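You operate a simulated robot arm through the tools that you are given. There is no shell and no other tool.

The job below is to be done with a simulated two-armed robot. You get a single attempt, and the scene is never put back.

JOB
Pick up the sample carton labelled "J725" from the top of the lamp table with one hand, pass it to the other hand and put it on the high shelf over the strainer pot. Set down upright: sample carton.

The check looks at the end state, three seconds after you hand in, the way a careful person would. Anything else that was tipped, shoved, dropped, spilled or broken makes it a failure.

ROBOT AND FRAMES
Two 7-joint arms with two-finger parallel grippers on one trunk, on a base that moves. Base frame: it is fixed to the floor where the robot stands at the start and does not move with it; the origin is under the middle of the robot, x ahead of it, y to its left, z up; the surface under the hand at the start is at about z = 860. Units: mm, rad, N and s.
The left shoulder is at the start at [-82, 119, 851], the right one opposite. With the tool pointing down near the work surface each hand reaches from about 120 to 580 mm from the robot's upright axis, wherever it stands, measured 20 degrees to its own side. Places, roughly: high shelf over the strainer pot (116x18 cm) [-280, 2940, 1320]. Payload 3.43 kg a hand.
The TCP of each hand is the grasp point between the finger pads, 30 mm short of the fingertips. In the tool frame z runs along the fingers and y along their closing line. Largest opening 94 mm; finger width 28, thickness 10; the body of the gripper, 50 by 96 mm, starts 55 mm behind the TCP.
Orientation is told as [roll, pitch, yaw] about the base's x, y, z axes, in that order, counted from this pose: with the fingers straight down and closing along the base's y, the tool's x points along the base's -x, its y along +y and its z along -z.

CONTROLS
- The arms move only by the tool play_rows. It takes "left_increments", "right_increments" or both (then of equal length, played together; a hand with none holds still); each is a list of rows, each a list of 7 numbers: the gripper command, from -1 (fully open) to 1 (shut), values between in proportion, then the shift along the tool's x, y, z in mm, then the turn, a rotation vector about the tool's x, y, z in rad. In form: [[jaw, x, y, z, ax, ay, az], ...]. A call has 1 to 20 rows; each row shifts and turns the commanded pose from where the row before left it, along the tool's axes as they then stand. A row lasts 0.2 s, in which the tool goes at most 50 mm and 0.15 rad; a call with a longer step from one row to the next is refused whole, and so is a gripper value outside its range. Where a pose cannot be reached the arm comes as near as it can. A force on the tool above 40 N (or 10 N above the force at the start of the call, whichever is more), or a blocked arm, ends the call early, and 0.2 s more pass. Each finger travels about 153 mm/s and halts on what it meets, pressing with about 21 N; the grip force reading is that of the motor and also rises with nothing between the fingers. The clock runs only during rows and for 0.2 s after the last one: add rows that do not move to give the fingers time. The reply holds the time, the measured pose of the TCP, the force on the tool along the base axes, the opening and the grip force, in the units named above and with some noise, with the torque about the TCP (base axes, N m) and any sound that the robot's microphone picked up, and new pictures: "show" is both (left out), scene, wrist or none (wrist: the cameras of the hands that moved).
- Cameras (640 x 400 px; columns grow to the right, rows downward): "scene" is now at [30.2, 6.7, 1568.9]; the picture's right is [0.09, -1.00, 0.00], its down [-0.76, -0.07, -0.65] and it looks along [0.64, 0.06, -0.76] (base axes); focal length 276 px, centre (320, 200). "left" rides on the left gripper at [76, -14, -102] in its tool frame; the picture's right is [0.18, 0.98, 0.00], its down [-0.75, 0.14, -0.64] and it looks along [-0.63, 0.12, 0.77] (tool axes); focal length 243 px, centre (320, 200). "right" rides on the right gripper at [76, 14, -103] in its tool frame; the picture's right is [-0.18, 0.98, 0.00], its down [-0.75, -0.14, -0.64] and it looks along [-0.63, -0.12, 0.77] (tool axes); focal length 243 px, centre (320, 200). There is no depth. A picture from a camera that has moved, and an enlarged one, comes with that camera's place and axes in the base frame and with its lens. The place of the scene camera against the robot may be out by one fixed shift of up to 12 mm in any direction.
- slide_trunk(by): moves the trunk up (or, below 0, down) by that many mm; the arms and the scene camera ride with it, the base frame stays. It gives what a move gives, with no picture.
- drive_base(legs): drives the robot by 1 to 6 legs, each [ahead, left, turn to the left] in mm, mm and rad, along the robot's own axes; the way and the turn of a leg run together, so that a leg with both is an arc; at most 1500 mm and 3.142 rad a leg. The arms and the cameras ride along, it lands a little off, and it stops where it bumps. It gives what a move gives, and a new picture of the scene camera.
- aim_head(pan, tilt): turns the head with the scene camera to pan (to the left, within 2.496 rad either way) and tilt (down, from -0.506 to 1.204), counted from straight ahead of the robot (the tilt from the chest, where the trunk bows). It gives what a move gives, and a new picture of the scene camera.
- enlarge(camera, box): a new picture of the part [left, top, right, bottom] of that camera's present view, enlarged. It takes no simulated time.
- job_done(): hands the job in; it is judged then, once.

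Places have to be worked out from the pictures, the camera data and where the tool is seen. Open the grippers and draw the arms clear of the work before you hand the job in, unless the task says otherwise.

The tools are called after "Request:" as name(argument=value, ...) on one line, values as JSON. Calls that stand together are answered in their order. play_rows: Moves the arms, as the interface text tells. Its arguments: {"type":"object","properties":{"left_increments":{"type":"array","items":{"type":"array","items":{"type":"number"}}},"right_increments":{"type":"array","items":{"type":"array","items":{"type":"number"}}},"show":{"type":"string","enum":["both","scene","wrist","none"]}},"required":[]} The other tools are called the same way: slide_trunk (by) moves the trunk up or down; drive_base (legs) drives the base; aim_head (pan, tilt) turns the head that bears the scene camera; enlarge (camera, box) takes an enlarged picture of a part of a camera's view; job_done () hands the job in.

At the start:

```text
clock: 0.0
left_eef_pos: [276.3, 110.4, 999.2]
left_ee_rot: [0.0, 0.0, 0.001]
left_force: [-0.7, 0.3, -0.3]
left_torque: [-0.02, 0.02, 0.02]
left_opening: 93.8
left_gripper_force: 0.0
right_eef_pos: [254.0, -153.2, 1092.6]
right_ee_rot: [-0.001, -0.001, 0.0]
right_force: [-0.5, 0.2, -0.3]
right_torque: [-0.03, -0.02, -0.02]
right_opening: 93.9
right_gripper_force: 0.1
trunk travel left (down, up): [-275.0, 60.0]
robot x, y, heading: [-0.5, 0.2, -0.001]
head pan, tilt (commanded): [0.089, 0.867]
```

scene: 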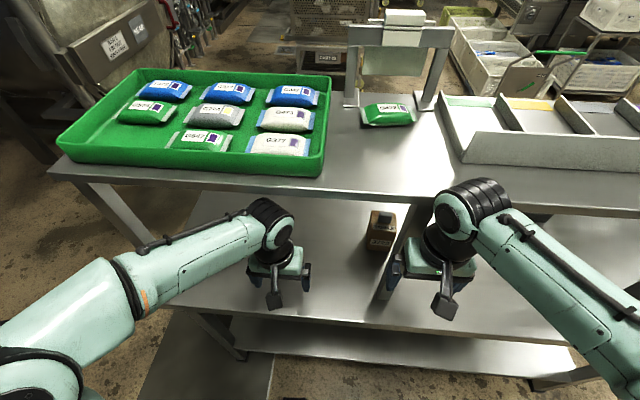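
right: 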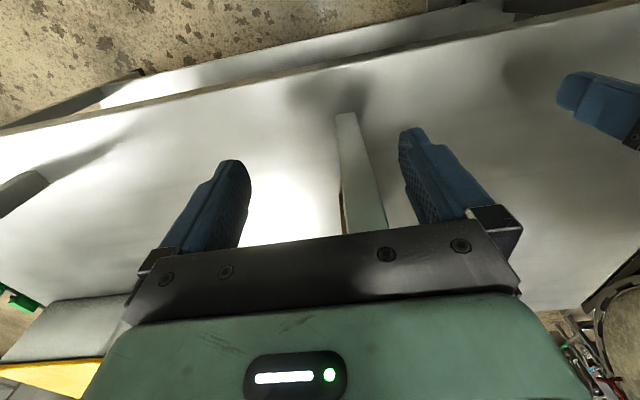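
left: 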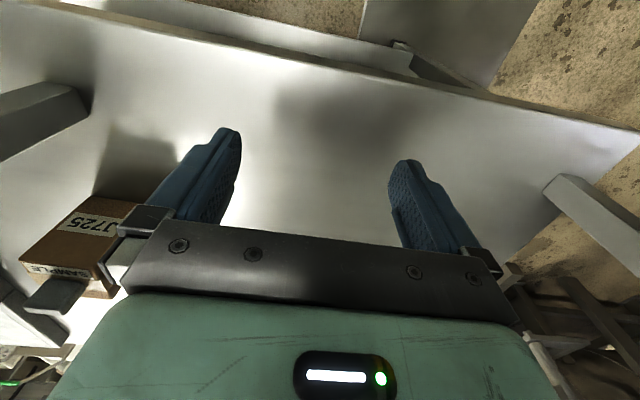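

The scene picture shows a brown carton near (381, 230), and the left wrist camera reads J725 on it. I enlarge both views to work out exactly where it stands.

Request:
enlarge(camera="scene", box=[300, 170, 460, 270])

Request:
enlarge(camera="left", box=[0, 150, 240, 300])

Request:
enlarge(camera="right", box=[280, 80, 440, 240])

```text
4.00 times, centred on (380, 220) of scene
camera zoom: at [30.2, 6.7, 1568.9], right [0.09, -1.0, 0.0], down [-0.76, -0.07, -0.65], along [0.64, 0.06, -0.76], focal length 1105 px, centre (80, 120)
```

zoom: 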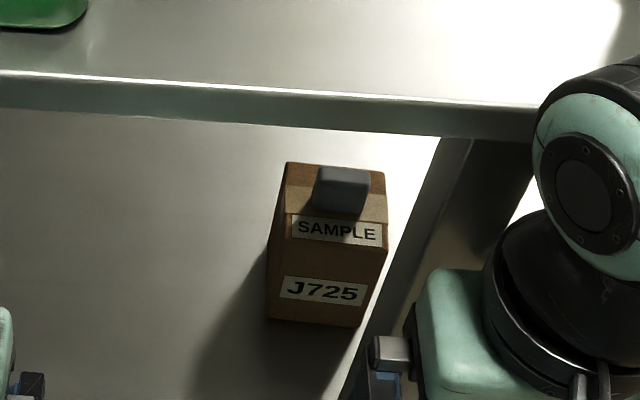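

```text
2.67 times, centred on (120, 225) of left
camera zoom: at [199.3, 96.3, 1103.7], right [-0.18, 0.98, 0.0], down [0.75, 0.14, 0.64], along [0.63, 0.12, -0.77], focal length 647 px, centre (853, 133)
```

zoom: 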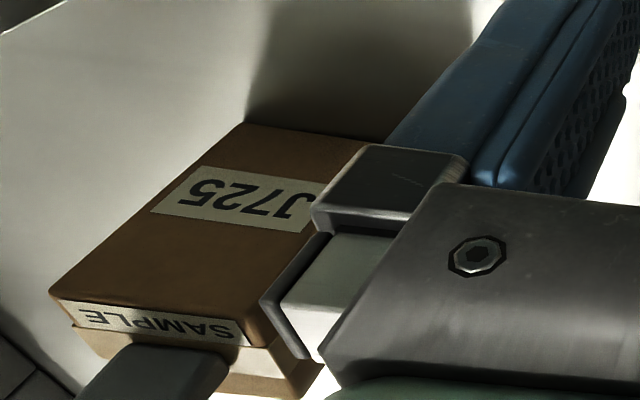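

```text
2.50 times, centred on (360, 160) of right
camera zoom: at [177.4, -140.4, 1195.6], right [0.18, 0.98, 0.0], down [0.75, -0.14, 0.64], along [0.63, -0.12, -0.77], focal length 606 px, centre (220, 300)
```

zoom: 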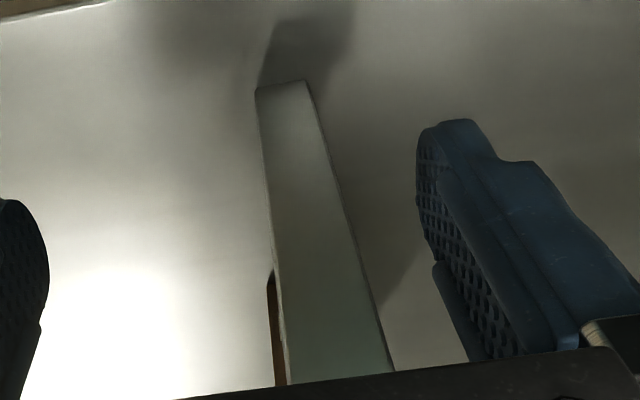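

The carton stands on the z=860 surface at about x 448–517, y −158…−90. It is 100 mm high with a knob on top, it sits under a raised deck, and a post stands in front of it. Before moving I look at the table from a lower tilt and then left towards the high shelf.

Request:
aim_head(pan=1.6, tilt=0.2)

Request:
aim_head(pan=-0.3, tilt=0.9)

```text
clock: 1.6
left_eef_pos: [275.4, 110.5, 999.7]
left_ee_rot: [0.002, -0.001, 0.001]
left_force: [-0.6, 0.1, 0.4]
left_torque: [-0.03, 0.0, 0.0]
left_opening: 94.0
left_gripper_force: 0.1
right_eef_pos: [253.2, -155.0, 1091.5]
right_ee_rot: [0.0, -0.001, 0.0]
right_force: [0.1, 0.7, 0.2]
right_torque: [-0.03, 0.02, 0.01]
right_opening: 94.0
right_gripper_force: 0.1
trunk travel left (down, up): [-275.0, 60.0]
robot x, y, heading: [0.4, -0.7, -0.002]
head pan, tilt (commanded): [1.6, 0.201]
camera scene: at [-49.5, 93.1, 1627.9], right [1.0, 0.03, 0.0], down [0.01, -0.2, -0.98], along [-0.03, 0.98, -0.2], focal length 276 px, centre (320, 200)
```

scene: 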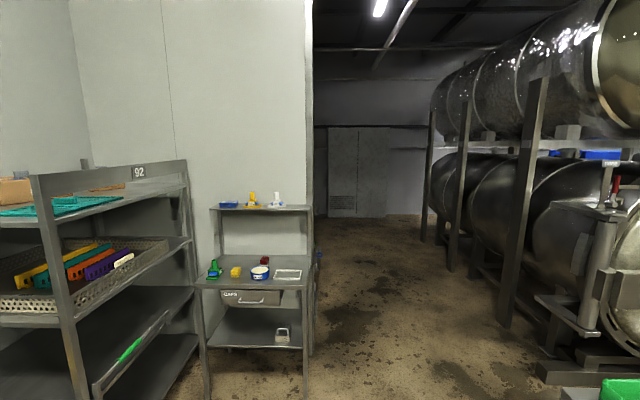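

```text
clock: 3.5
left_eef_pos: [276.0, 110.5, 999.3]
left_ee_rot: [0.0, -0.001, 0.001]
left_force: [-0.2, -0.2, -0.3]
left_torque: [-0.01, -0.02, 0.01]
left_opening: 93.9
left_gripper_force: 0.1
right_eef_pos: [253.8, -154.6, 1093.2]
right_ee_rot: [0.001, 0.0, 0.0]
right_force: [0.3, 0.1, -0.4]
right_torque: [0.02, -0.01, -0.02]
right_opening: 93.8
right_gripper_force: 0.2
trunk travel left (down, up): [-275.0, 60.0]
robot x, y, heading: [3.0, -4.1, 0.005]
head pan, tilt (commanded): [-0.3, 0.901]
camera scene: at [25.3, -22.4, 1566.4], right [-0.3, -0.96, 0.0], down [-0.75, 0.23, -0.62], along [0.59, -0.18, -0.78], focal length 276 px, centre (320, 200)
```

scene: 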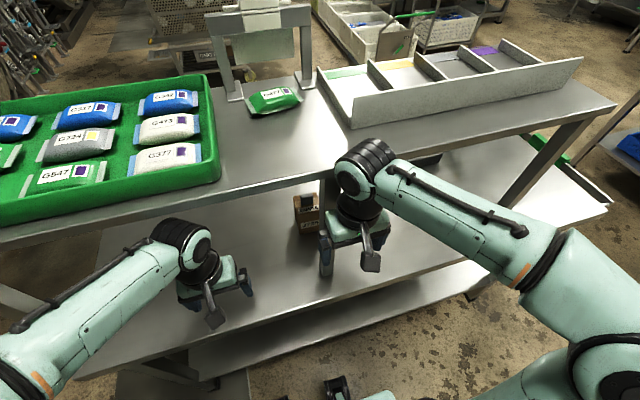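

The shelf cannot be seen directly yet; it probably lies behind the wall's end. I zoom in on the carton and the right bay, and on the left cabinet region, to learn the layout.

Request:
enlarge(camera="scene", box=[270, 160, 370, 260])

Request:
aim_head(pan=-0.6, tilt=0.7)

Request:
aim_head(pan=0.5, tilt=0.9)

Request:
aim_head(pan=0.1, tilt=0.3)

```text
4.00 times, centred on (320, 210) of scene
camera zoom: at [25.3, -22.4, 1566.4], right [-0.3, -0.96, 0.0], down [-0.75, 0.23, -0.62], along [0.59, -0.18, -0.78], focal length 1105 px, centre (320, 160)
```

zoom: 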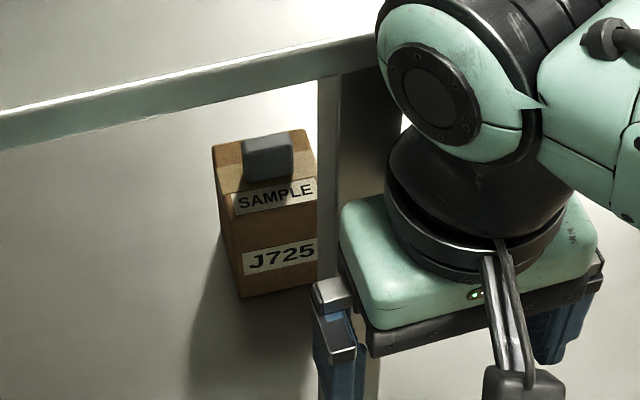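

```text
clock: 4.3
left_eef_pos: [276.3, 110.6, 999.8]
left_ee_rot: [0.0, 0.0, 0.0]
left_force: [0.2, 0.2, 0.3]
left_torque: [0.03, -0.03, 0.0]
left_opening: 93.8
left_gripper_force: 0.0
right_eef_pos: [253.0, -154.3, 1092.3]
right_ee_rot: [-0.002, -0.001, 0.0]
right_force: [0.0, 0.0, -0.5]
right_torque: [0.04, 0.04, -0.03]
right_opening: 94.2
right_gripper_force: 0.1
trunk travel left (down, up): [-275.0, 60.0]
robot x, y, heading: [2.2, 0.2, -0.001]
head pan, tilt (commanded): [-0.6, 0.7]
camera scene: at [23.3, -48.0, 1582.5], right [-0.56, -0.83, 0.0], down [-0.53, 0.36, -0.76], along [0.63, -0.43, -0.64], focal length 276 px, centre (320, 200)
```

scene: 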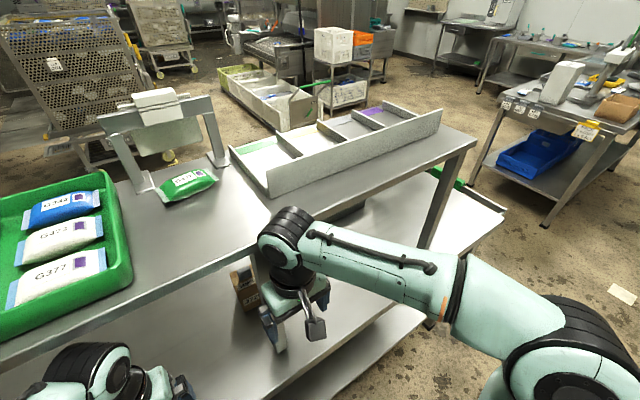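

```text
clock: 5.6
left_eef_pos: [276.7, 110.8, 1000.2]
left_ee_rot: [-0.001, 0.0, -0.001]
left_force: [0.1, 0.0, -0.1]
left_torque: [0.0, 0.0, -0.01]
left_opening: 94.1
left_gripper_force: 0.0
right_eef_pos: [253.9, -155.6, 1092.7]
right_ee_rot: [-0.001, 0.001, 0.001]
right_force: [-0.7, -0.3, 1.1]
right_torque: [0.03, -0.02, 0.02]
right_opening: 93.8
right_gripper_force: 0.1
trunk travel left (down, up): [-275.0, 60.0]
robot x, y, heading: [-2.5, 0.2, 0.002]
head pan, tilt (commanded): [0.499, 0.901]
camera scene: at [19.5, 36.0, 1566.4], right [0.48, -0.88, 0.0], down [-0.69, -0.37, -0.62], along [0.55, 0.3, -0.78], focal length 276 px, centre (320, 200)
```

scene: 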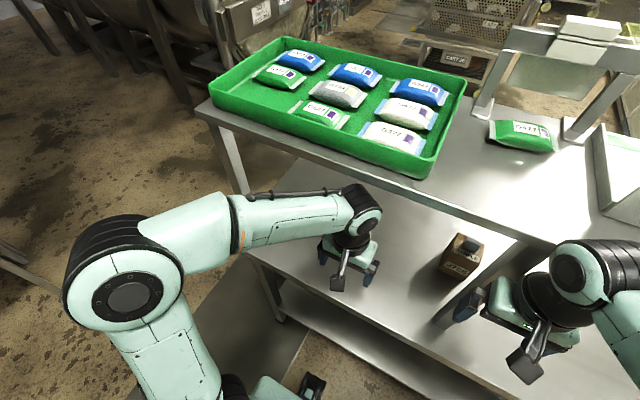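

```text
clock: 6.6
left_eef_pos: [275.6, 110.2, 999.0]
left_ee_rot: [-0.001, 0.0, 0.0]
left_force: [-0.1, -0.7, -0.8]
left_torque: [-0.01, 0.0, 0.01]
left_opening: 93.8
left_gripper_force: 0.1
right_eef_pos: [252.7, -155.7, 1093.1]
right_ee_rot: [0.0, 0.0, 0.001]
right_force: [1.0, -0.3, 0.2]
right_torque: [0.0, 0.03, 0.04]
right_opening: 94.2
right_gripper_force: 0.2
trunk travel left (down, up): [-275.0, 60.0]
robot x, y, heading: [-1.1, -0.3, -0.002]
head pan, tilt (commanded): [0.099, 0.3]
camera scene: at [46.1, 9.3, 1618.6], right [0.1, -0.99, 0.0], down [-0.29, -0.03, -0.95], along [0.95, 0.1, -0.3], focal length 276 px, centre (320, 200)
```

scene: 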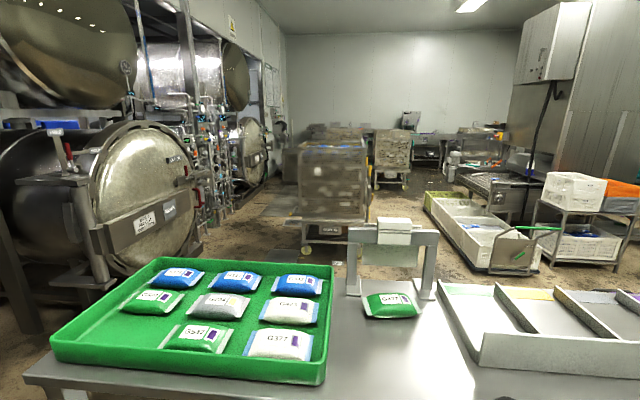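

The deck's front edge sits at about x≈325, z≈1240, with posts at (325,−117) and (325,403). I want to back off, lower the trunk and reach in sideways, so I first check that the space behind the robot is free.

Request:
aim_head(pan=2.45, tilt=0.5)

Request:
aim_head(pan=-2.45, tilt=0.5)

Request:
aim_head(pan=-1.4, tilt=0.5)

Request:
aim_head(pan=1.4, tilt=0.7)

```text
clock: 8.8
left_eef_pos: [276.0, 110.9, 999.3]
left_ee_rot: [0.0, -0.001, 0.0]
left_force: [-1.4, 0.2, 0.5]
left_torque: [0.05, -0.01, 0.01]
left_opening: 94.0
left_gripper_force: 0.0
right_eef_pos: [253.9, -154.3, 1092.7]
right_ee_rot: [-0.001, 0.001, -0.001]
right_force: [0.1, 0.3, 0.1]
right_torque: [0.02, 0.0, -0.03]
right_opening: 93.9
right_gripper_force: 0.0
trunk travel left (down, up): [-275.0, 60.0]
robot x, y, heading: [-2.1, -1.4, 0.002]
head pan, tilt (commanded): [2.45, 0.499]
camera scene: at [-116.9, 58.0, 1600.2], right [0.64, 0.77, 0.0], down [0.37, -0.31, -0.88], along [-0.68, 0.56, -0.48], focal length 276 px, centre (320, 200)
```

scene: 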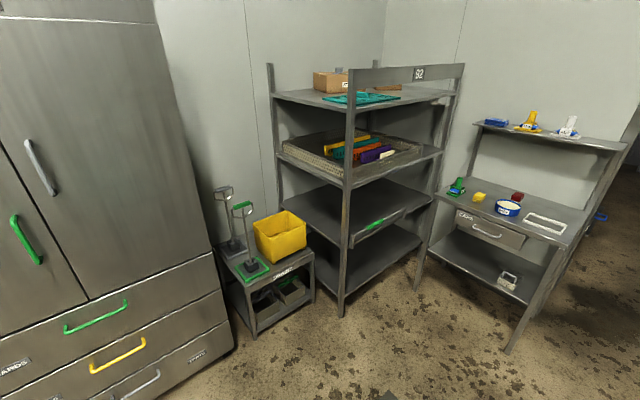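

```text
clock: 12.7
left_eef_pos: [275.3, 111.0, 1000.6]
left_ee_rot: [-0.002, 0.001, -0.001]
left_force: [-0.6, -0.4, 0.8]
left_torque: [0.0, 0.0, -0.01]
left_opening: 93.9
left_gripper_force: 0.0
right_eef_pos: [253.5, -154.9, 1092.8]
right_ee_rot: [0.0, 0.0, 0.001]
right_force: [0.4, 0.2, 0.4]
right_torque: [0.01, -0.01, -0.05]
right_opening: 94.1
right_gripper_force: 0.2
trunk travel left (down, up): [-275.0, 60.0]
robot x, y, heading: [1.8, -2.5, 0.003]
head pan, tilt (commanded): [-2.45, 0.499]
camera scene: at [-116.9, -58.1, 1600.2], right [-0.64, 0.77, 0.0], down [0.37, 0.31, -0.88], along [-0.68, -0.56, -0.48], focal length 276 px, centre (320, 200)
```

scene: 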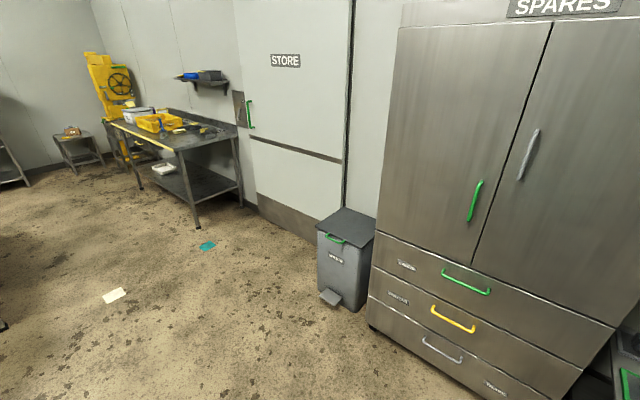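

```text
clock: 13.9
left_eef_pos: [276.6, 110.6, 1001.6]
left_ee_rot: [0.0, 0.0, 0.0]
left_force: [0.3, 0.0, -0.4]
left_torque: [-0.01, 0.03, -0.01]
left_opening: 94.2
left_gripper_force: 0.1
right_eef_pos: [253.1, -153.8, 1092.2]
right_ee_rot: [-0.001, -0.002, 0.001]
right_force: [-0.5, 0.4, 0.2]
right_torque: [-0.04, -0.02, 0.02]
right_opening: 94.1
right_gripper_force: 0.1
trunk travel left (down, up): [-275.0, 60.0]
robot x, y, heading: [4.1, 1.2, 0.002]
head pan, tilt (commanded): [-1.4, 0.499]
camera scene: at [-31.4, -89.8, 1600.2], right [-0.99, -0.17, 0.0], down [-0.08, 0.47, -0.88], along [0.15, -0.87, -0.48], focal length 276 px, centre (320, 200)
```

scene: 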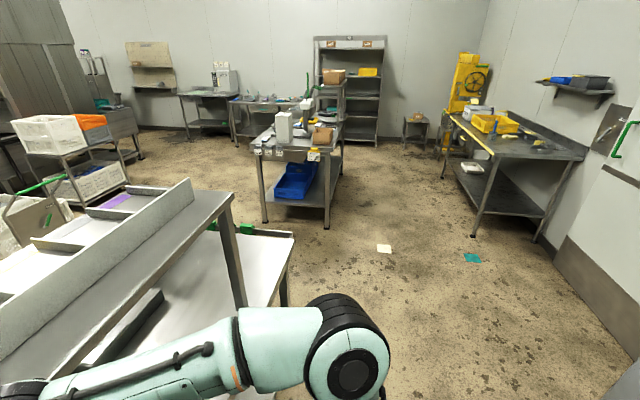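

```text
clock: 16.4
left_eef_pos: [275.3, 110.5, 1001.2]
left_ee_rot: [-0.001, 0.001, 0.0]
left_force: [-0.4, 0.1, -0.8]
left_torque: [-0.01, 0.01, 0.02]
left_opening: 94.1
left_gripper_force: 0.1
right_eef_pos: [254.1, -154.4, 1091.5]
right_ee_rot: [0.0, -0.001, 0.001]
right_force: [0.6, 0.7, -0.5]
right_torque: [0.0, -0.01, 0.01]
right_opening: 94.3
right_gripper_force: 0.1
trunk travel left (down, up): [-275.0, 60.0]
robot x, y, heading: [1.6, 0.8, -0.0]
head pan, tilt (commanded): [1.4, 0.7]
camera scene: at [-32.3, 83.6, 1582.5], right [0.99, -0.17, 0.0], down [-0.11, -0.63, -0.76], along [0.13, 0.75, -0.64], focal length 276 px, centre (320, 200)
```

scene: 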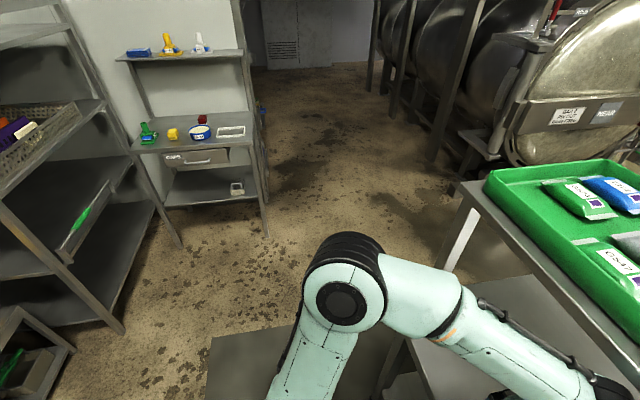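

About 1.2 m behind the robot is free. I back off 400 mm so the arms can be re-posed clear of the table.

Request:
drive_base(legs=[[-400, 0, 0]])

Request:
aim_head(pan=0.0, tilt=0.75)

```text
clock: 18.9
left_eef_pos: [-122.1, 110.5, 999.9]
left_ee_rot: [0.0, 0.0, 0.003]
left_force: [0.0, 0.7, -0.2]
left_torque: [0.01, -0.03, -0.03]
left_opening: 93.7
left_gripper_force: 0.0
right_eef_pos: [-143.3, -154.8, 1093.3]
right_ee_rot: [-0.001, 0.0, 0.001]
right_force: [-1.0, -0.7, 0.0]
right_torque: [-0.01, -0.02, -0.01]
right_opening: 94.1
right_gripper_force: 0.0
trunk travel left (down, up): [-275.0, 60.0]
robot x, y, heading: [-399.9, 1.4, 0.002]
head pan, tilt (commanded): [1.4, 0.7]
camera scene: at [-430.5, 83.2, 1582.6], right [0.99, -0.17, 0.0], down [-0.11, -0.63, -0.76], along [0.13, 0.75, -0.64], focal length 276 px, centre (320, 200)
```

scene: 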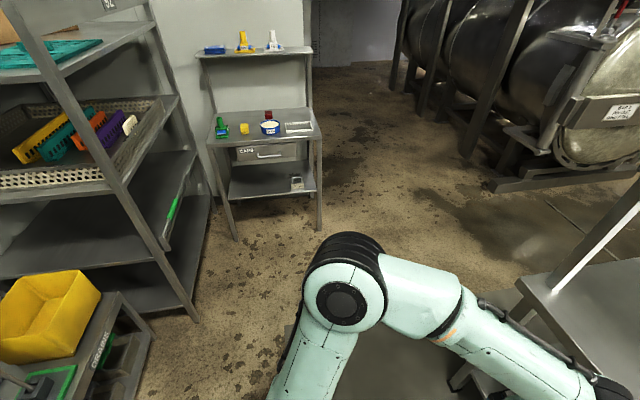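

```text
clock: 20.4
left_eef_pos: [-121.3, 111.4, 999.8]
left_ee_rot: [0.0, 0.0, 0.002]
left_force: [-0.6, -0.6, 0.3]
left_torque: [0.0, -0.02, -0.02]
left_opening: 94.2
left_gripper_force: 0.0
right_eef_pos: [-142.6, -153.3, 1092.3]
right_ee_rot: [0.0, 0.001, 0.001]
right_force: [-0.1, -0.2, 0.3]
right_torque: [0.04, 0.0, -0.01]
right_opening: 93.8
right_gripper_force: 0.0
trunk travel left (down, up): [-275.0, 60.0]
robot x, y, heading: [-398.6, 3.3, -0.004]
head pan, tilt (commanded): [0.0, 0.75]
camera scene: at [-361.6, -0.3, 1578.3], right [0.0, -1.0, 0.0], down [-0.68, 0.0, -0.73], along [0.73, 0.0, -0.68], focal length 276 px, centre (320, 200)
```

scene: 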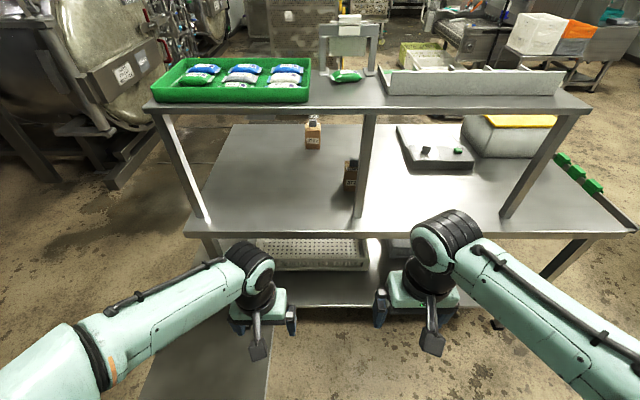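

Backing off shows two similar cartons under the deck, at (313,133) and (350,172). I zoom in to tell them apart and measure.

Request:
enlarge(camera="scene", box=[270, 100, 430, 220])

Request:
enlarge(camera="scene", box=[380, 90, 640, 250])

Request:
enlarge(camera="scene", box=[290, 100, 370, 160])

```text
3.33 times, centred on (350, 160) of scene
camera zoom: at [-361.6, -0.3, 1578.3], right [0.0, -1.0, 0.0], down [-0.68, 0.0, -0.73], along [0.73, 0.0, -0.68], focal length 921 px, centre (220, 333)
```

zoom: 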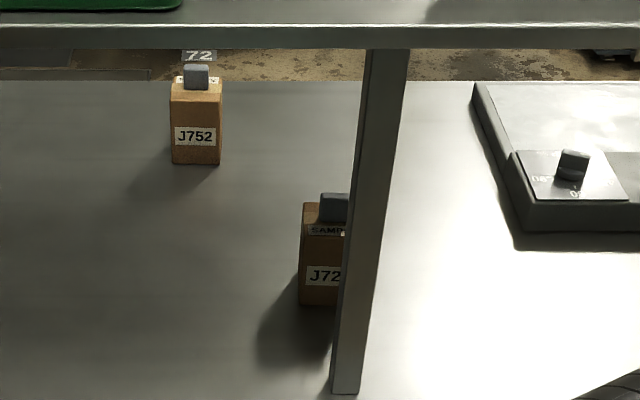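

```text
2.46 times, centred on (510, 170) of scene
camera zoom: at [-361.6, -0.3, 1578.3], right [0.0, -1.0, 0.0], down [-0.68, 0.0, -0.73], along [0.73, 0.0, -0.68], focal length 680 px, centre (-148, 274)
```

zoom: 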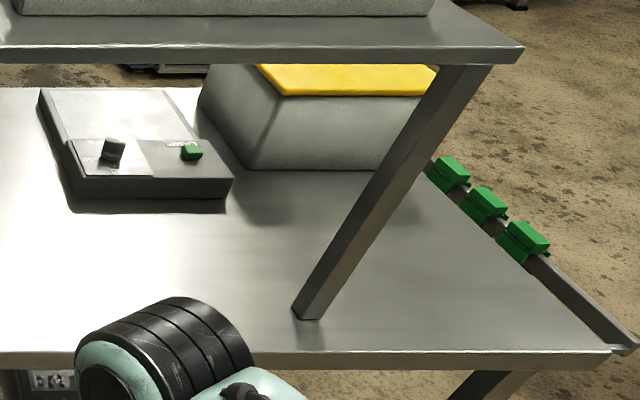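

```text
6.67 times, centred on (330, 130) of scene
camera zoom: at [-361.6, -0.3, 1578.3], right [0.0, -1.0, 0.0], down [-0.68, 0.0, -0.73], along [0.73, 0.0, -0.68], focal length 1842 px, centre (253, 667)
```

zoom: 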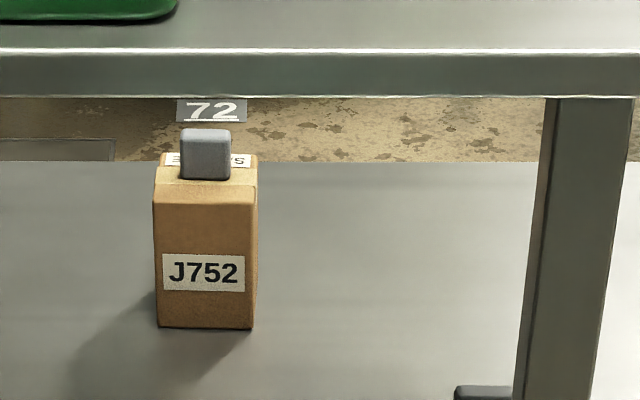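

The rear carton is J752, at about (797, 34), so it has to stay untouched. The target J725 is the near one behind the post. I pull the right hand back and out, and move the left hand forward to its re-posing spot.

Request:
play_rows(left_increments=[[-1, -24.8, -28, 0, 0, 0, 0], [-1, -24.8, -28, 0, 0, 0, 0], [-1, -24.8, -28, 0, 0, 0, 0], [-1, -24.8, -28, 0, 0, 0, 0], [-1, -24.8, -28, 0, 0, 0, 0]], right_increments=[[-1, 20, -32, 0, 0, 0, 0], [-1, 20, -32, 0, 0, 0, 0], [-1, 20, -32, 0, 0, 0, 0], [-1, 20, -32, 0, 0, 0, 0], [-1, 20, -32, 0, 0, 0, 0]], show="scene")

```text
clock: 21.6
left_eef_pos: [3.0, -30.0, 999.1]
left_ee_rot: [0.003, 0.0, 0.002]
left_force: [-0.4, 0.4, -0.2]
left_torque: [-0.01, -0.03, 0.03]
left_opening: 93.9
left_gripper_force: 0.0
right_eef_pos: [-242.3, -315.0, 1093.8]
right_ee_rot: [0.002, 0.0, 0.004]
right_force: [-0.1, 0.7, 0.9]
right_torque: [0.0, 0.03, -0.03]
right_opening: 94.1
right_gripper_force: 0.0
trunk travel left (down, up): [-275.0, 60.0]
robot x, y, heading: [-394.9, 0.4, -0.002]
head pan, tilt (commanded): [0.0, 0.75]
camera scene: at [-361.5, -1.7, 1578.3], right [0.0, -1.0, 0.0], down [-0.68, 0.0, -0.73], along [0.73, 0.0, -0.68], focal length 276 px, centre (320, 200)
```

scene: 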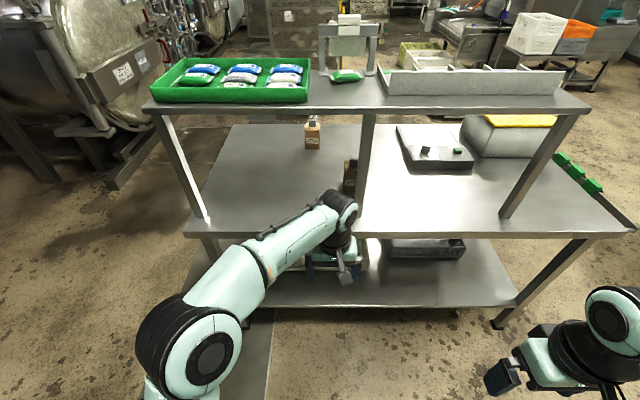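

Both hands moved as commanded. Now I yaw the left hand +90° (about tool z, negative), with the fingers still down.

Request:
play_rows(left_increments=[[-1, 0, 0, 0, 0, 0, -0.1428], [-1, 0, 0, 0, 0, 0, -0.1428], [-1, 0, 0, 0, 0, 0, -0.1428], [-1, 0, 0, 0, 0, 0, -0.1428], [-1, 0, 0, 0, 0, 0, -0.1428], [-1, 0, 0, 0, 0, 0, -0.1428], [-1, 0, 0, 0, 0, 0, -0.1428], [-1, 0, 0, 0, 0, 0, -0.1428], [-1, 0, 0, 0, 0, 0, -0.1428], [-1, 0, 0, 0, 0, 0, -0.1428], [-1, 0, 0, 0, 0, 0, -0.1428]], show="both")

```text
clock: 24.0
left_eef_pos: [2.5, -29.8, 1000.1]
left_ee_rot: [0.0, 0.001, 1.576]
left_force: [-0.1, 0.8, 0.2]
left_torque: [0.02, -0.01, 0.04]
left_opening: 94.3
left_gripper_force: 0.0
right_eef_pos: [-243.2, -313.3, 1092.4]
right_ee_rot: [0.001, -0.001, 0.002]
right_force: [0.8, 0.0, 0.6]
right_torque: [0.0, -0.02, 0.0]
right_opening: 93.9
right_gripper_force: 0.1
trunk travel left (down, up): [-275.0, 60.0]
robot x, y, heading: [-400.9, -1.3, 0.005]
head pan, tilt (commanded): [0.0, 0.75]
camera scene: at [-361.6, -0.5, 1578.3], right [0.0, -1.0, 0.0], down [-0.68, 0.0, -0.73], along [0.73, 0.0, -0.68], focal length 276 px, centre (320, 200)
camera left: at [16.5, -105.2, 1103.8], right [-0.98, -0.19, 0.0], down [-0.14, 0.75, 0.64], along [-0.12, 0.63, -0.77], focal length 243 px, centre (320, 200)
```

scene: 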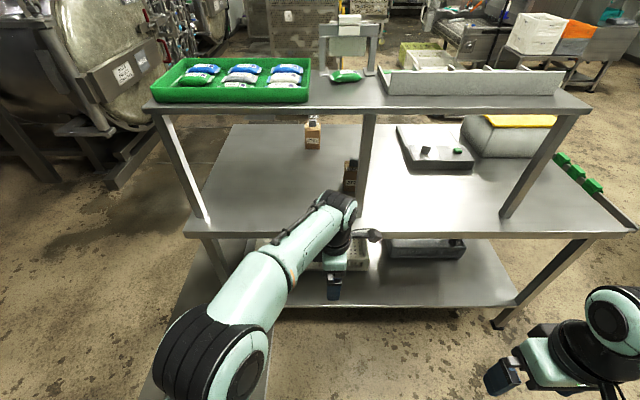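
left: 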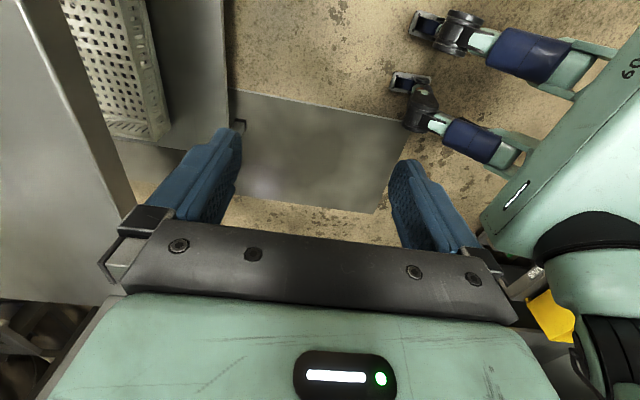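

The yaw is done. Now I roll the left hand by about −70° so the fingers point to −y and 20° down, with the camera on top.

Request:
play_rows(left_increments=[[-1, 0, 0, 0, 0, 0.1358, 0], [-1, 0, 0, 0, 0, 0.1358, 0], [-1, 0, 0, 0, 0, 0.1358, 0], [-1, 0, 0, 0, 0, 0.1358, 0], [-1, 0, 0, 0, 0, 0.1358, 0], [-1, 0, 0, 0, 0, 0.1358, 0], [-1, 0, 0, 0, 0, 0.1358, 0], [-1, 0, 0, 0, 0, 0.1358, 0], [-1, 0, 0, 0, 0, 0.1358, 0]], show="both")

```text
clock: 26.0
left_eef_pos: [2.1, -29.6, 1000.2]
left_ee_rot: [-0.001, 1.226, 1.571]
left_force: [0.3, 0.4, 0.1]
left_torque: [-0.03, 0.02, 0.01]
left_opening: 94.1
left_gripper_force: 0.1
right_eef_pos: [-242.5, -314.4, 1093.6]
right_ee_rot: [-0.001, 0.0, 0.003]
right_force: [-0.1, 0.4, 0.5]
right_torque: [-0.02, 0.0, -0.02]
right_opening: 94.1
right_gripper_force: 0.1
trunk travel left (down, up): [-275.0, 60.0]
robot x, y, heading: [-398.1, -2.0, -0.0]
head pan, tilt (commanded): [0.0, 0.75]
camera scene: at [-361.3, 0.0, 1578.3], right [0.0, -1.0, 0.0], down [-0.68, 0.0, -0.73], along [0.73, 0.0, -0.68], focal length 276 px, centre (320, 200)
camera left: at [16.4, 42.0, 1107.8], right [-0.98, -0.06, 0.17], down [-0.14, 0.86, -0.49], along [-0.12, -0.51, -0.85], focal length 243 px, centre (320, 200)
```

scene: 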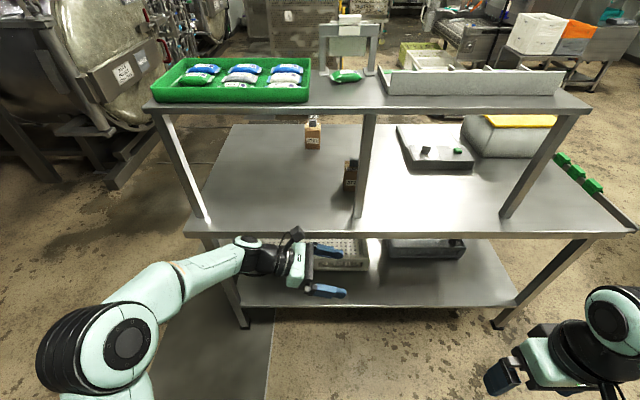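
left: 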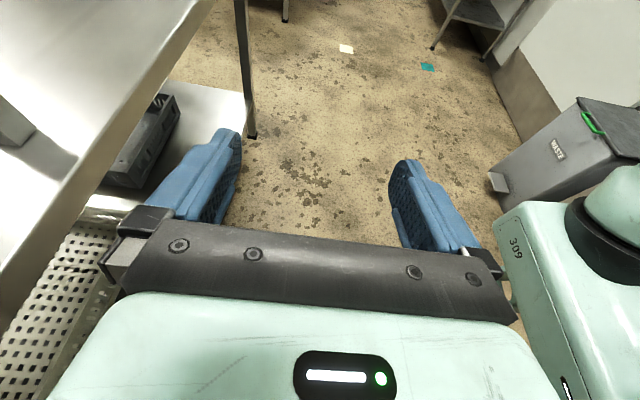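

The left hand now points right with a 20° downward tilt. I extend it 80 mm forward, lower the trunk, and then drive back in.

Request:
play_rows(left_increments=[[-1, -2.5, -40, -7, 0, 0, 0], [-1, -2.5, -40, -7, 0, 0, 0], [-1, 0, 0, 0, 0, 0, 0]], right_increments=[[-1, 20, -10, 0, 0, 0, 0], [-1, 20, -10, 0, 0, 0, 0], [-1, 0, 0, 0, 0, 0, 0]], show="none")

Request:
slide_trunk(by=-70)

Request:
aim_head(pan=-0.1, tilt=0.6)

```text
clock: 26.8
left_eef_pos: [83.7, -13.0, 1001.1]
left_ee_rot: [0.001, 1.221, 1.573]
left_force: [0.5, 0.1, -0.2]
left_torque: [0.0, 0.0, 0.01]
left_opening: 94.2
left_gripper_force: 0.1
right_eef_pos: [-284.4, -333.7, 1092.8]
right_ee_rot: [0.0, 0.0, 0.0]
right_force: [-0.4, -0.1, 0.6]
right_torque: [-0.01, -0.03, -0.02]
right_opening: 94.1
right_gripper_force: 0.0
trunk travel left (down, up): [-275.0, 60.0]
robot x, y, heading: [-393.6, -0.1, 0.003]
head pan, tilt (commanded): [0.0, 0.75]
```

```text
clock: 27.9
left_eef_pos: [83.1, -14.0, 930.8]
left_ee_rot: [-0.002, 1.221, 1.574]
left_force: [0.6, -0.1, 0.2]
left_torque: [0.01, -0.01, 0.0]
left_opening: 94.3
left_gripper_force: 0.1
right_eef_pos: [-282.4, -334.8, 1023.5]
right_ee_rot: [-0.001, 0.0, 0.002]
right_force: [-0.1, 0.2, -0.2]
right_torque: [-0.03, -0.02, 0.01]
right_opening: 93.9
right_gripper_force: 0.0
trunk travel left (down, up): [-205.0, 130.0]
robot x, y, heading: [-398.6, -2.3, 0.003]
head pan, tilt (commanded): [0.0, 0.75]
```

```text
clock: 28.6
left_eef_pos: [83.7, -13.6, 929.5]
left_ee_rot: [-0.001, 1.22, 1.573]
left_force: [-0.1, -0.2, -0.1]
left_torque: [0.05, -0.03, 0.03]
left_opening: 94.1
left_gripper_force: 0.0
right_eef_pos: [-283.5, -335.6, 1022.9]
right_ee_rot: [0.0, 0.0, 0.001]
right_force: [0.1, -0.4, -0.1]
right_torque: [-0.03, 0.03, -0.02]
right_opening: 94.0
right_gripper_force: 0.0
trunk travel left (down, up): [-205.0, 130.0]
robot x, y, heading: [-398.3, -1.9, 0.0]
head pan, tilt (commanded): [-0.099, 0.6]
camera scene: at [-354.9, -9.1, 1520.3], right [-0.1, -1.0, 0.0], down [-0.56, 0.05, -0.82], along [0.82, -0.08, -0.57], focal length 276 px, centre (320, 200)
```

scene: 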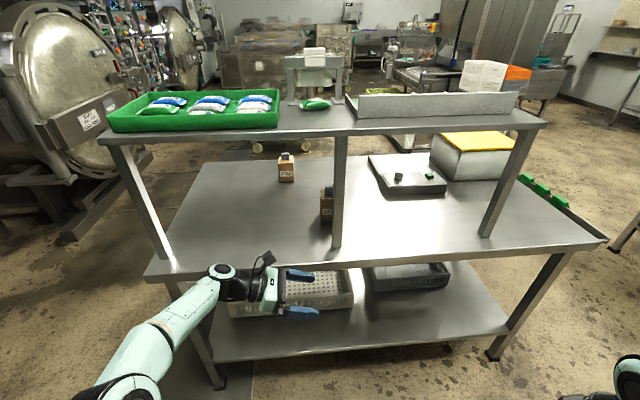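

Before driving in I need to know where the left elbow is compared with the left post at y≈400, so I look down at the left arm.

Request:
aim_head(pan=0.5, tilt=1.0)

Request:
aim_head(pan=1.2, tilt=0.9)

```text
clock: 29.6
left_eef_pos: [84.5, -14.4, 928.8]
left_ee_rot: [0.0, 1.221, 1.573]
left_force: [0.5, 0.9, -0.3]
left_torque: [0.0, -0.03, -0.02]
left_opening: 94.2
left_gripper_force: 0.1
right_eef_pos: [-283.1, -334.8, 1022.5]
right_ee_rot: [0.0, 0.0, 0.001]
right_force: [-0.2, 0.7, -1.2]
right_torque: [-0.01, 0.04, -0.01]
right_opening: 93.7
right_gripper_force: 0.1
trunk travel left (down, up): [-205.0, 130.0]
robot x, y, heading: [-398.9, -2.6, 0.002]
head pan, tilt (commanded): [0.499, 1.0]
camera scene: at [-381.7, 32.8, 1488.3], right [0.48, -0.88, 0.0], down [-0.74, -0.4, -0.54], along [0.47, 0.26, -0.84], focal length 276 px, centre (320, 200)
```

scene: 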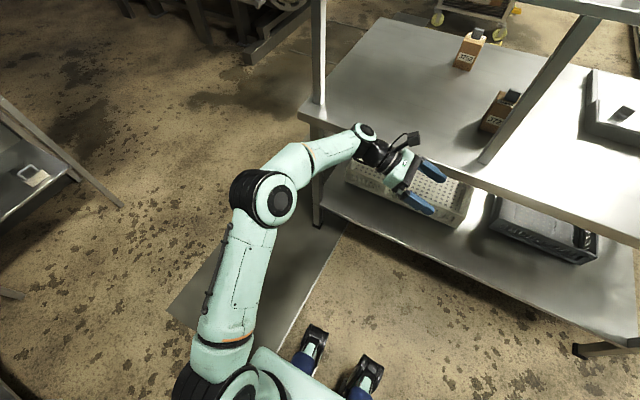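

```text
clock: 30.7
left_eef_pos: [82.3, -14.0, 930.0]
left_ee_rot: [0.0, 1.221, 1.574]
left_force: [-0.4, -0.2, 0.5]
left_torque: [0.03, 0.02, -0.03]
left_opening: 94.3
left_gripper_force: 0.1
right_eef_pos: [-284.0, -334.7, 1022.3]
right_ee_rot: [0.0, -0.001, 0.001]
right_force: [-0.9, -0.3, -0.1]
right_torque: [-0.01, -0.03, 0.01]
right_opening: 94.0
right_gripper_force: 0.0
trunk travel left (down, up): [-205.0, 130.0]
robot x, y, heading: [-397.9, 0.4, 0.004]
head pan, tilt (commanded): [1.201, 0.901]
camera scene: at [-415.6, 69.8, 1495.5], right [0.93, -0.36, 0.0], down [-0.28, -0.73, -0.62], along [0.22, 0.58, -0.78], focal length 276 px, centre (320, 200)
```

scene: 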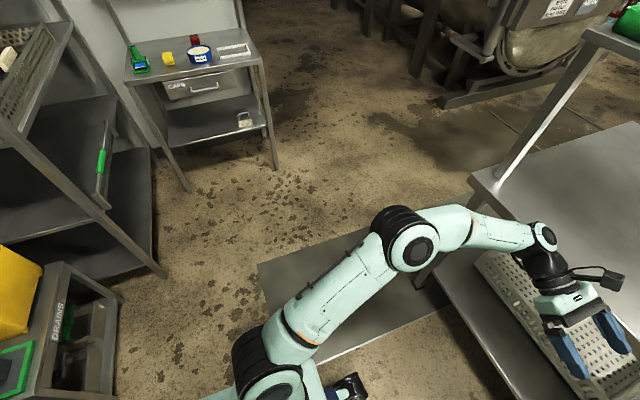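

The elbow triangulates to about (172, 213, 1146) in the robot frame, so it stays outside the deck and clear of the left post. I drive forward 330 mm and check the wrist view.

Request:
aim_head(pan=0.0, tilt=0.75)

Request:
drive_base(legs=[[330, 0, 0]])

Request:
enlarge(camera="left", box=[0, 0, 640, 400])

```text
clock: 32.1
left_eef_pos: [82.0, -14.1, 929.9]
left_ee_rot: [0.001, 1.221, 1.572]
left_force: [-0.3, -0.5, 0.2]
left_torque: [-0.02, -0.01, 0.0]
left_opening: 93.9
left_gripper_force: 0.2
right_eef_pos: [-283.1, -333.8, 1023.0]
right_ee_rot: [0.0, 0.0, 0.002]
right_force: [0.4, 0.4, -0.4]
right_torque: [-0.01, -0.01, 0.02]
right_opening: 94.0
right_gripper_force: 0.0
trunk travel left (down, up): [-205.0, 130.0]
robot x, y, heading: [-396.8, -1.2, -0.0]
head pan, tilt (commanded): [0.0, 0.75]
camera scene: at [-360.0, -0.3, 1507.4], right [0.0, -1.0, 0.0], down [-0.68, 0.0, -0.73], along [0.73, 0.0, -0.68], focal length 276 px, centre (320, 200)
```

scene: 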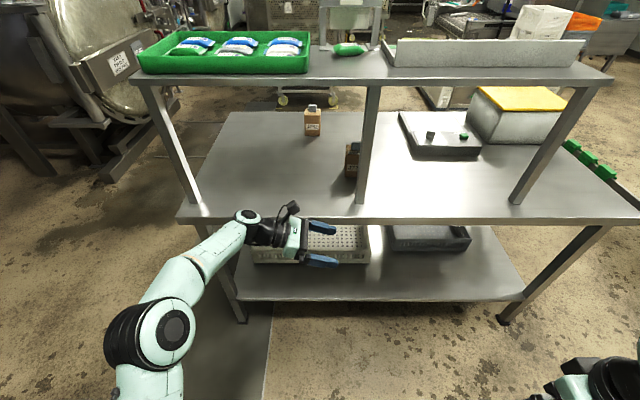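

```text
clock: 34.3
left_eef_pos: [413.5, -14.3, 929.2]
left_ee_rot: [0.002, 1.221, 1.571]
left_force: [0.1, 0.8, -0.6]
left_torque: [-0.03, -0.01, -0.05]
left_opening: 94.0
left_gripper_force: 0.0
right_eef_pos: [46.5, -334.3, 1023.1]
right_ee_rot: [-0.001, -0.001, 0.001]
right_force: [-0.2, 0.5, -0.9]
right_torque: [0.03, 0.0, 0.01]
right_opening: 94.0
right_gripper_force: 0.0
trunk travel left (down, up): [-205.0, 130.0]
robot x, y, heading: [-68.0, 1.4, 0.003]
head pan, tilt (commanded): [0.0, 0.75]
camera scene: at [-29.3, 0.1, 1507.4], right [0.0, -1.0, 0.0], down [-0.68, 0.0, -0.73], along [0.73, 0.0, -0.68], focal length 276 px, centre (320, 200)
```

scene: 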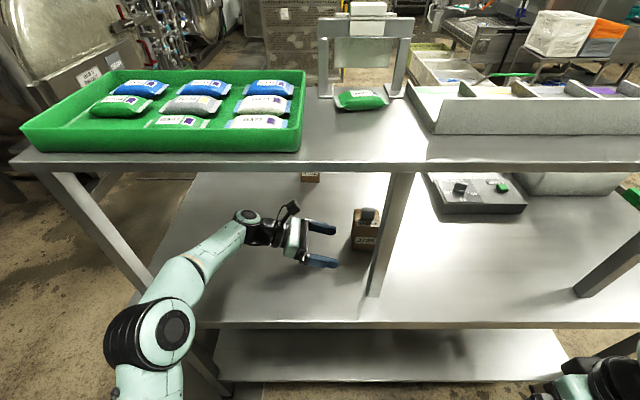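

```text
1.00 times, centred on (320, 200) of left (not enlarged: the box is as wide or as high as the picture)
camera zoom: at [426.5, 56.7, 1037.7], right [-0.98, -0.06, 0.17], down [-0.14, 0.86, -0.49], along [-0.12, -0.51, -0.85], focal length 243 px, centre (320, 200)
```

zoom: 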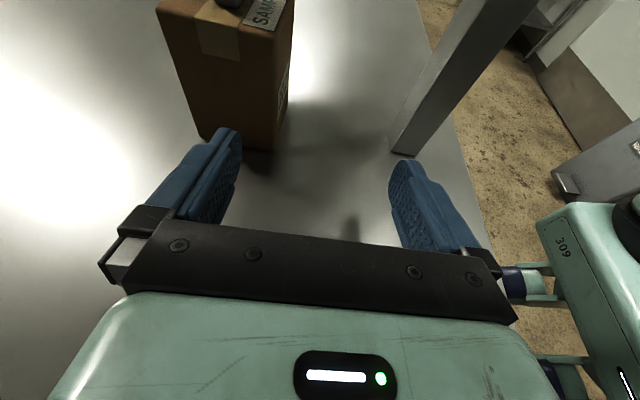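

The wrist camera now sees the carton's left face. I zoom in to get its edges precisely before aligning in x.

Request:
enlarge(camera="left", box=[140, 0, 340, 180])

Request:
enlarge(camera="scene", box=[260, 170, 440, 300])

```text
2.22 times, centred on (240, 90) of left
camera zoom: at [426.5, 56.7, 1037.7], right [-0.98, -0.06, 0.17], down [-0.14, 0.86, -0.49], along [-0.12, -0.51, -0.85], focal length 539 px, centre (498, 444)
```

zoom: 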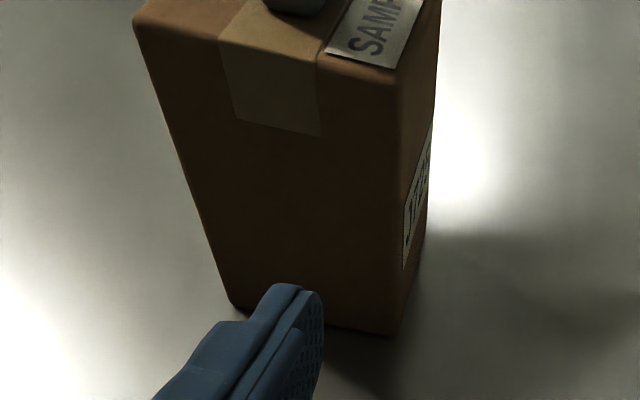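

```text
3.08 times, centred on (350, 235) of scene
camera zoom: at [-29.3, 0.1, 1507.4], right [0.0, -1.0, 0.0], down [-0.68, 0.0, -0.73], along [0.73, 0.0, -0.68], focal length 850 px, centre (228, 92)
```

zoom: 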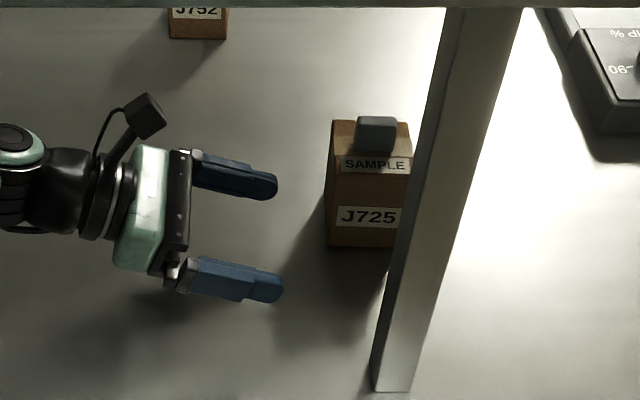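

The carton spans x 448–515 (centre ≈481.5), its left face is at y≈−97 and its top at z≈959, square to the table. I drive 68 mm forward so the TCP lines up in x.

Request:
drive_base(legs=[[68, 0, 0]])

Request:
enlarge(camera="left", box=[0, 0, 640, 400])

Request:
enlarge(camera="scene", box=[240, 190, 440, 320])

```text
clock: 35.3
left_eef_pos: [481.5, -13.6, 929.5]
left_ee_rot: [0.002, 1.221, 1.574]
left_force: [0.7, -0.1, -0.4]
left_torque: [-0.03, -0.01, 0.0]
left_opening: 93.9
left_gripper_force: 0.1
right_eef_pos: [115.0, -333.8, 1021.4]
right_ee_rot: [-0.001, 0.001, -0.001]
right_force: [-0.4, -0.2, 0.0]
right_torque: [0.02, 0.02, -0.01]
right_opening: 94.0
right_gripper_force: 0.0
trunk travel left (down, up): [-205.0, 130.0]
robot x, y, heading: [2.8, -2.1, 0.0]
head pan, tilt (commanded): [0.0, 0.75]
camera scene: at [38.8, 0.2, 1507.4], right [0.0, -1.0, 0.0], down [-0.68, 0.0, -0.73], along [0.73, 0.0, -0.68], focal length 276 px, centre (320, 200)
```

scene: 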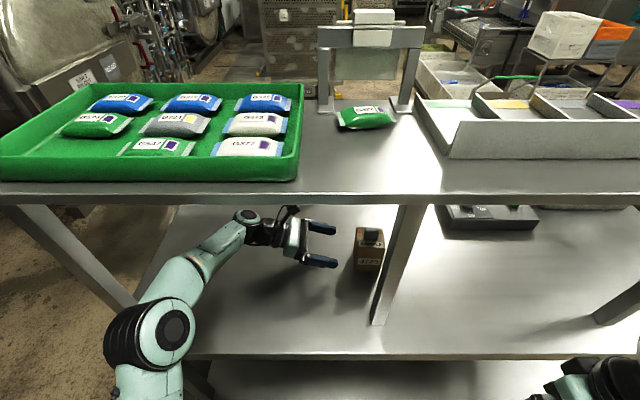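

```text
1.00 times, centred on (320, 200) of left (not enlarged: the box is as wide or as high as the picture)
camera zoom: at [494.4, 56.5, 1037.6], right [-0.98, -0.06, 0.17], down [-0.14, 0.86, -0.49], along [-0.12, -0.51, -0.85], focal length 243 px, centre (320, 200)
```

zoom: 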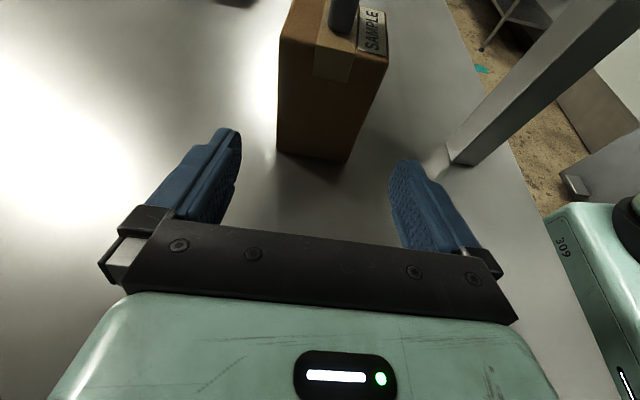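

```text
3.08 times, centred on (340, 255) of scene
camera zoom: at [38.8, 0.2, 1507.4], right [0.0, -1.0, 0.0], down [-0.68, 0.0, -0.73], along [0.73, 0.0, -0.68], focal length 850 px, centre (258, 31)
```

zoom: 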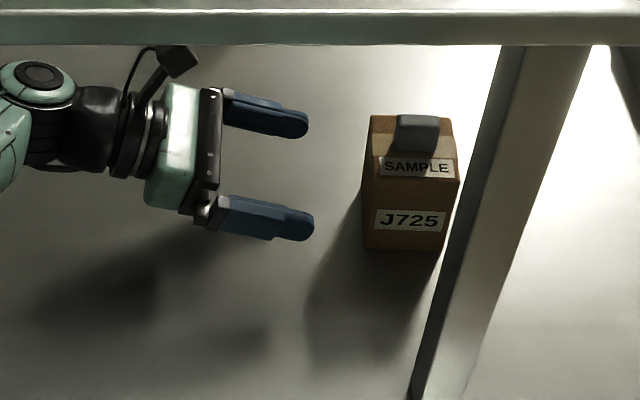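

The carton is centred between the fingers to within about 2 mm. I slide the hand 60 mm to −y, bringing the fingertips just to the face plane, and check.

Request:
play_rows(left_increments=[[-1, 6.86, 0, 18.79, 0, 0, 0], [-1, 6.86, 0, 18.79, 0, 0, 0], [-1, 6.86, 0, 18.79, 0, 0, 0]], show="both")

```text
clock: 36.1
left_eef_pos: [480.4, -74.5, 930.3]
left_ee_rot: [0.0, 1.221, 1.571]
left_force: [0.6, -0.4, -0.2]
left_torque: [0.02, -0.01, -0.02]
left_opening: 93.9
left_gripper_force: 0.1
right_eef_pos: [114.5, -334.4, 1023.6]
right_ee_rot: [0.0, 0.001, -0.001]
right_force: [0.9, 0.5, -0.1]
right_torque: [-0.01, -0.02, 0.0]
right_opening: 94.0
right_gripper_force: 0.0
trunk travel left (down, up): [-205.0, 130.0]
robot x, y, heading: [0.1, 0.4, 0.002]
head pan, tilt (commanded): [0.0, 0.75]
camera scene: at [37.6, -0.2, 1507.4], right [0.0, -1.0, 0.0], down [-0.68, 0.0, -0.73], along [0.73, 0.0, -0.68], focal length 276 px, centre (320, 200)
camera left: at [494.1, -4.2, 1038.4], right [-0.98, -0.06, 0.17], down [-0.14, 0.86, -0.49], along [-0.12, -0.51, -0.85], focal length 243 px, centre (320, 200)
```

scene: 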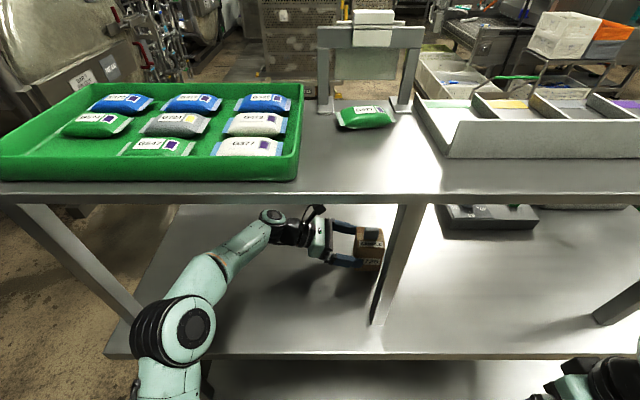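
left: 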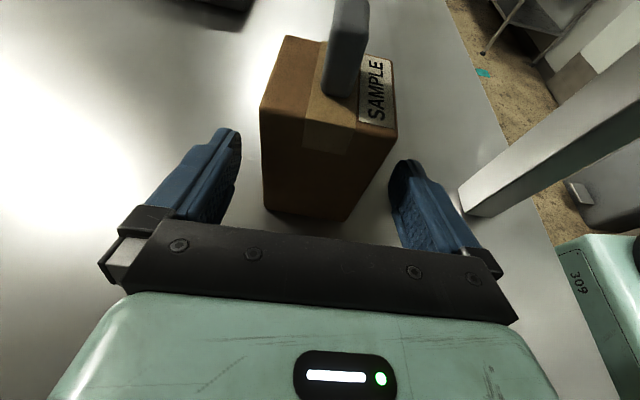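

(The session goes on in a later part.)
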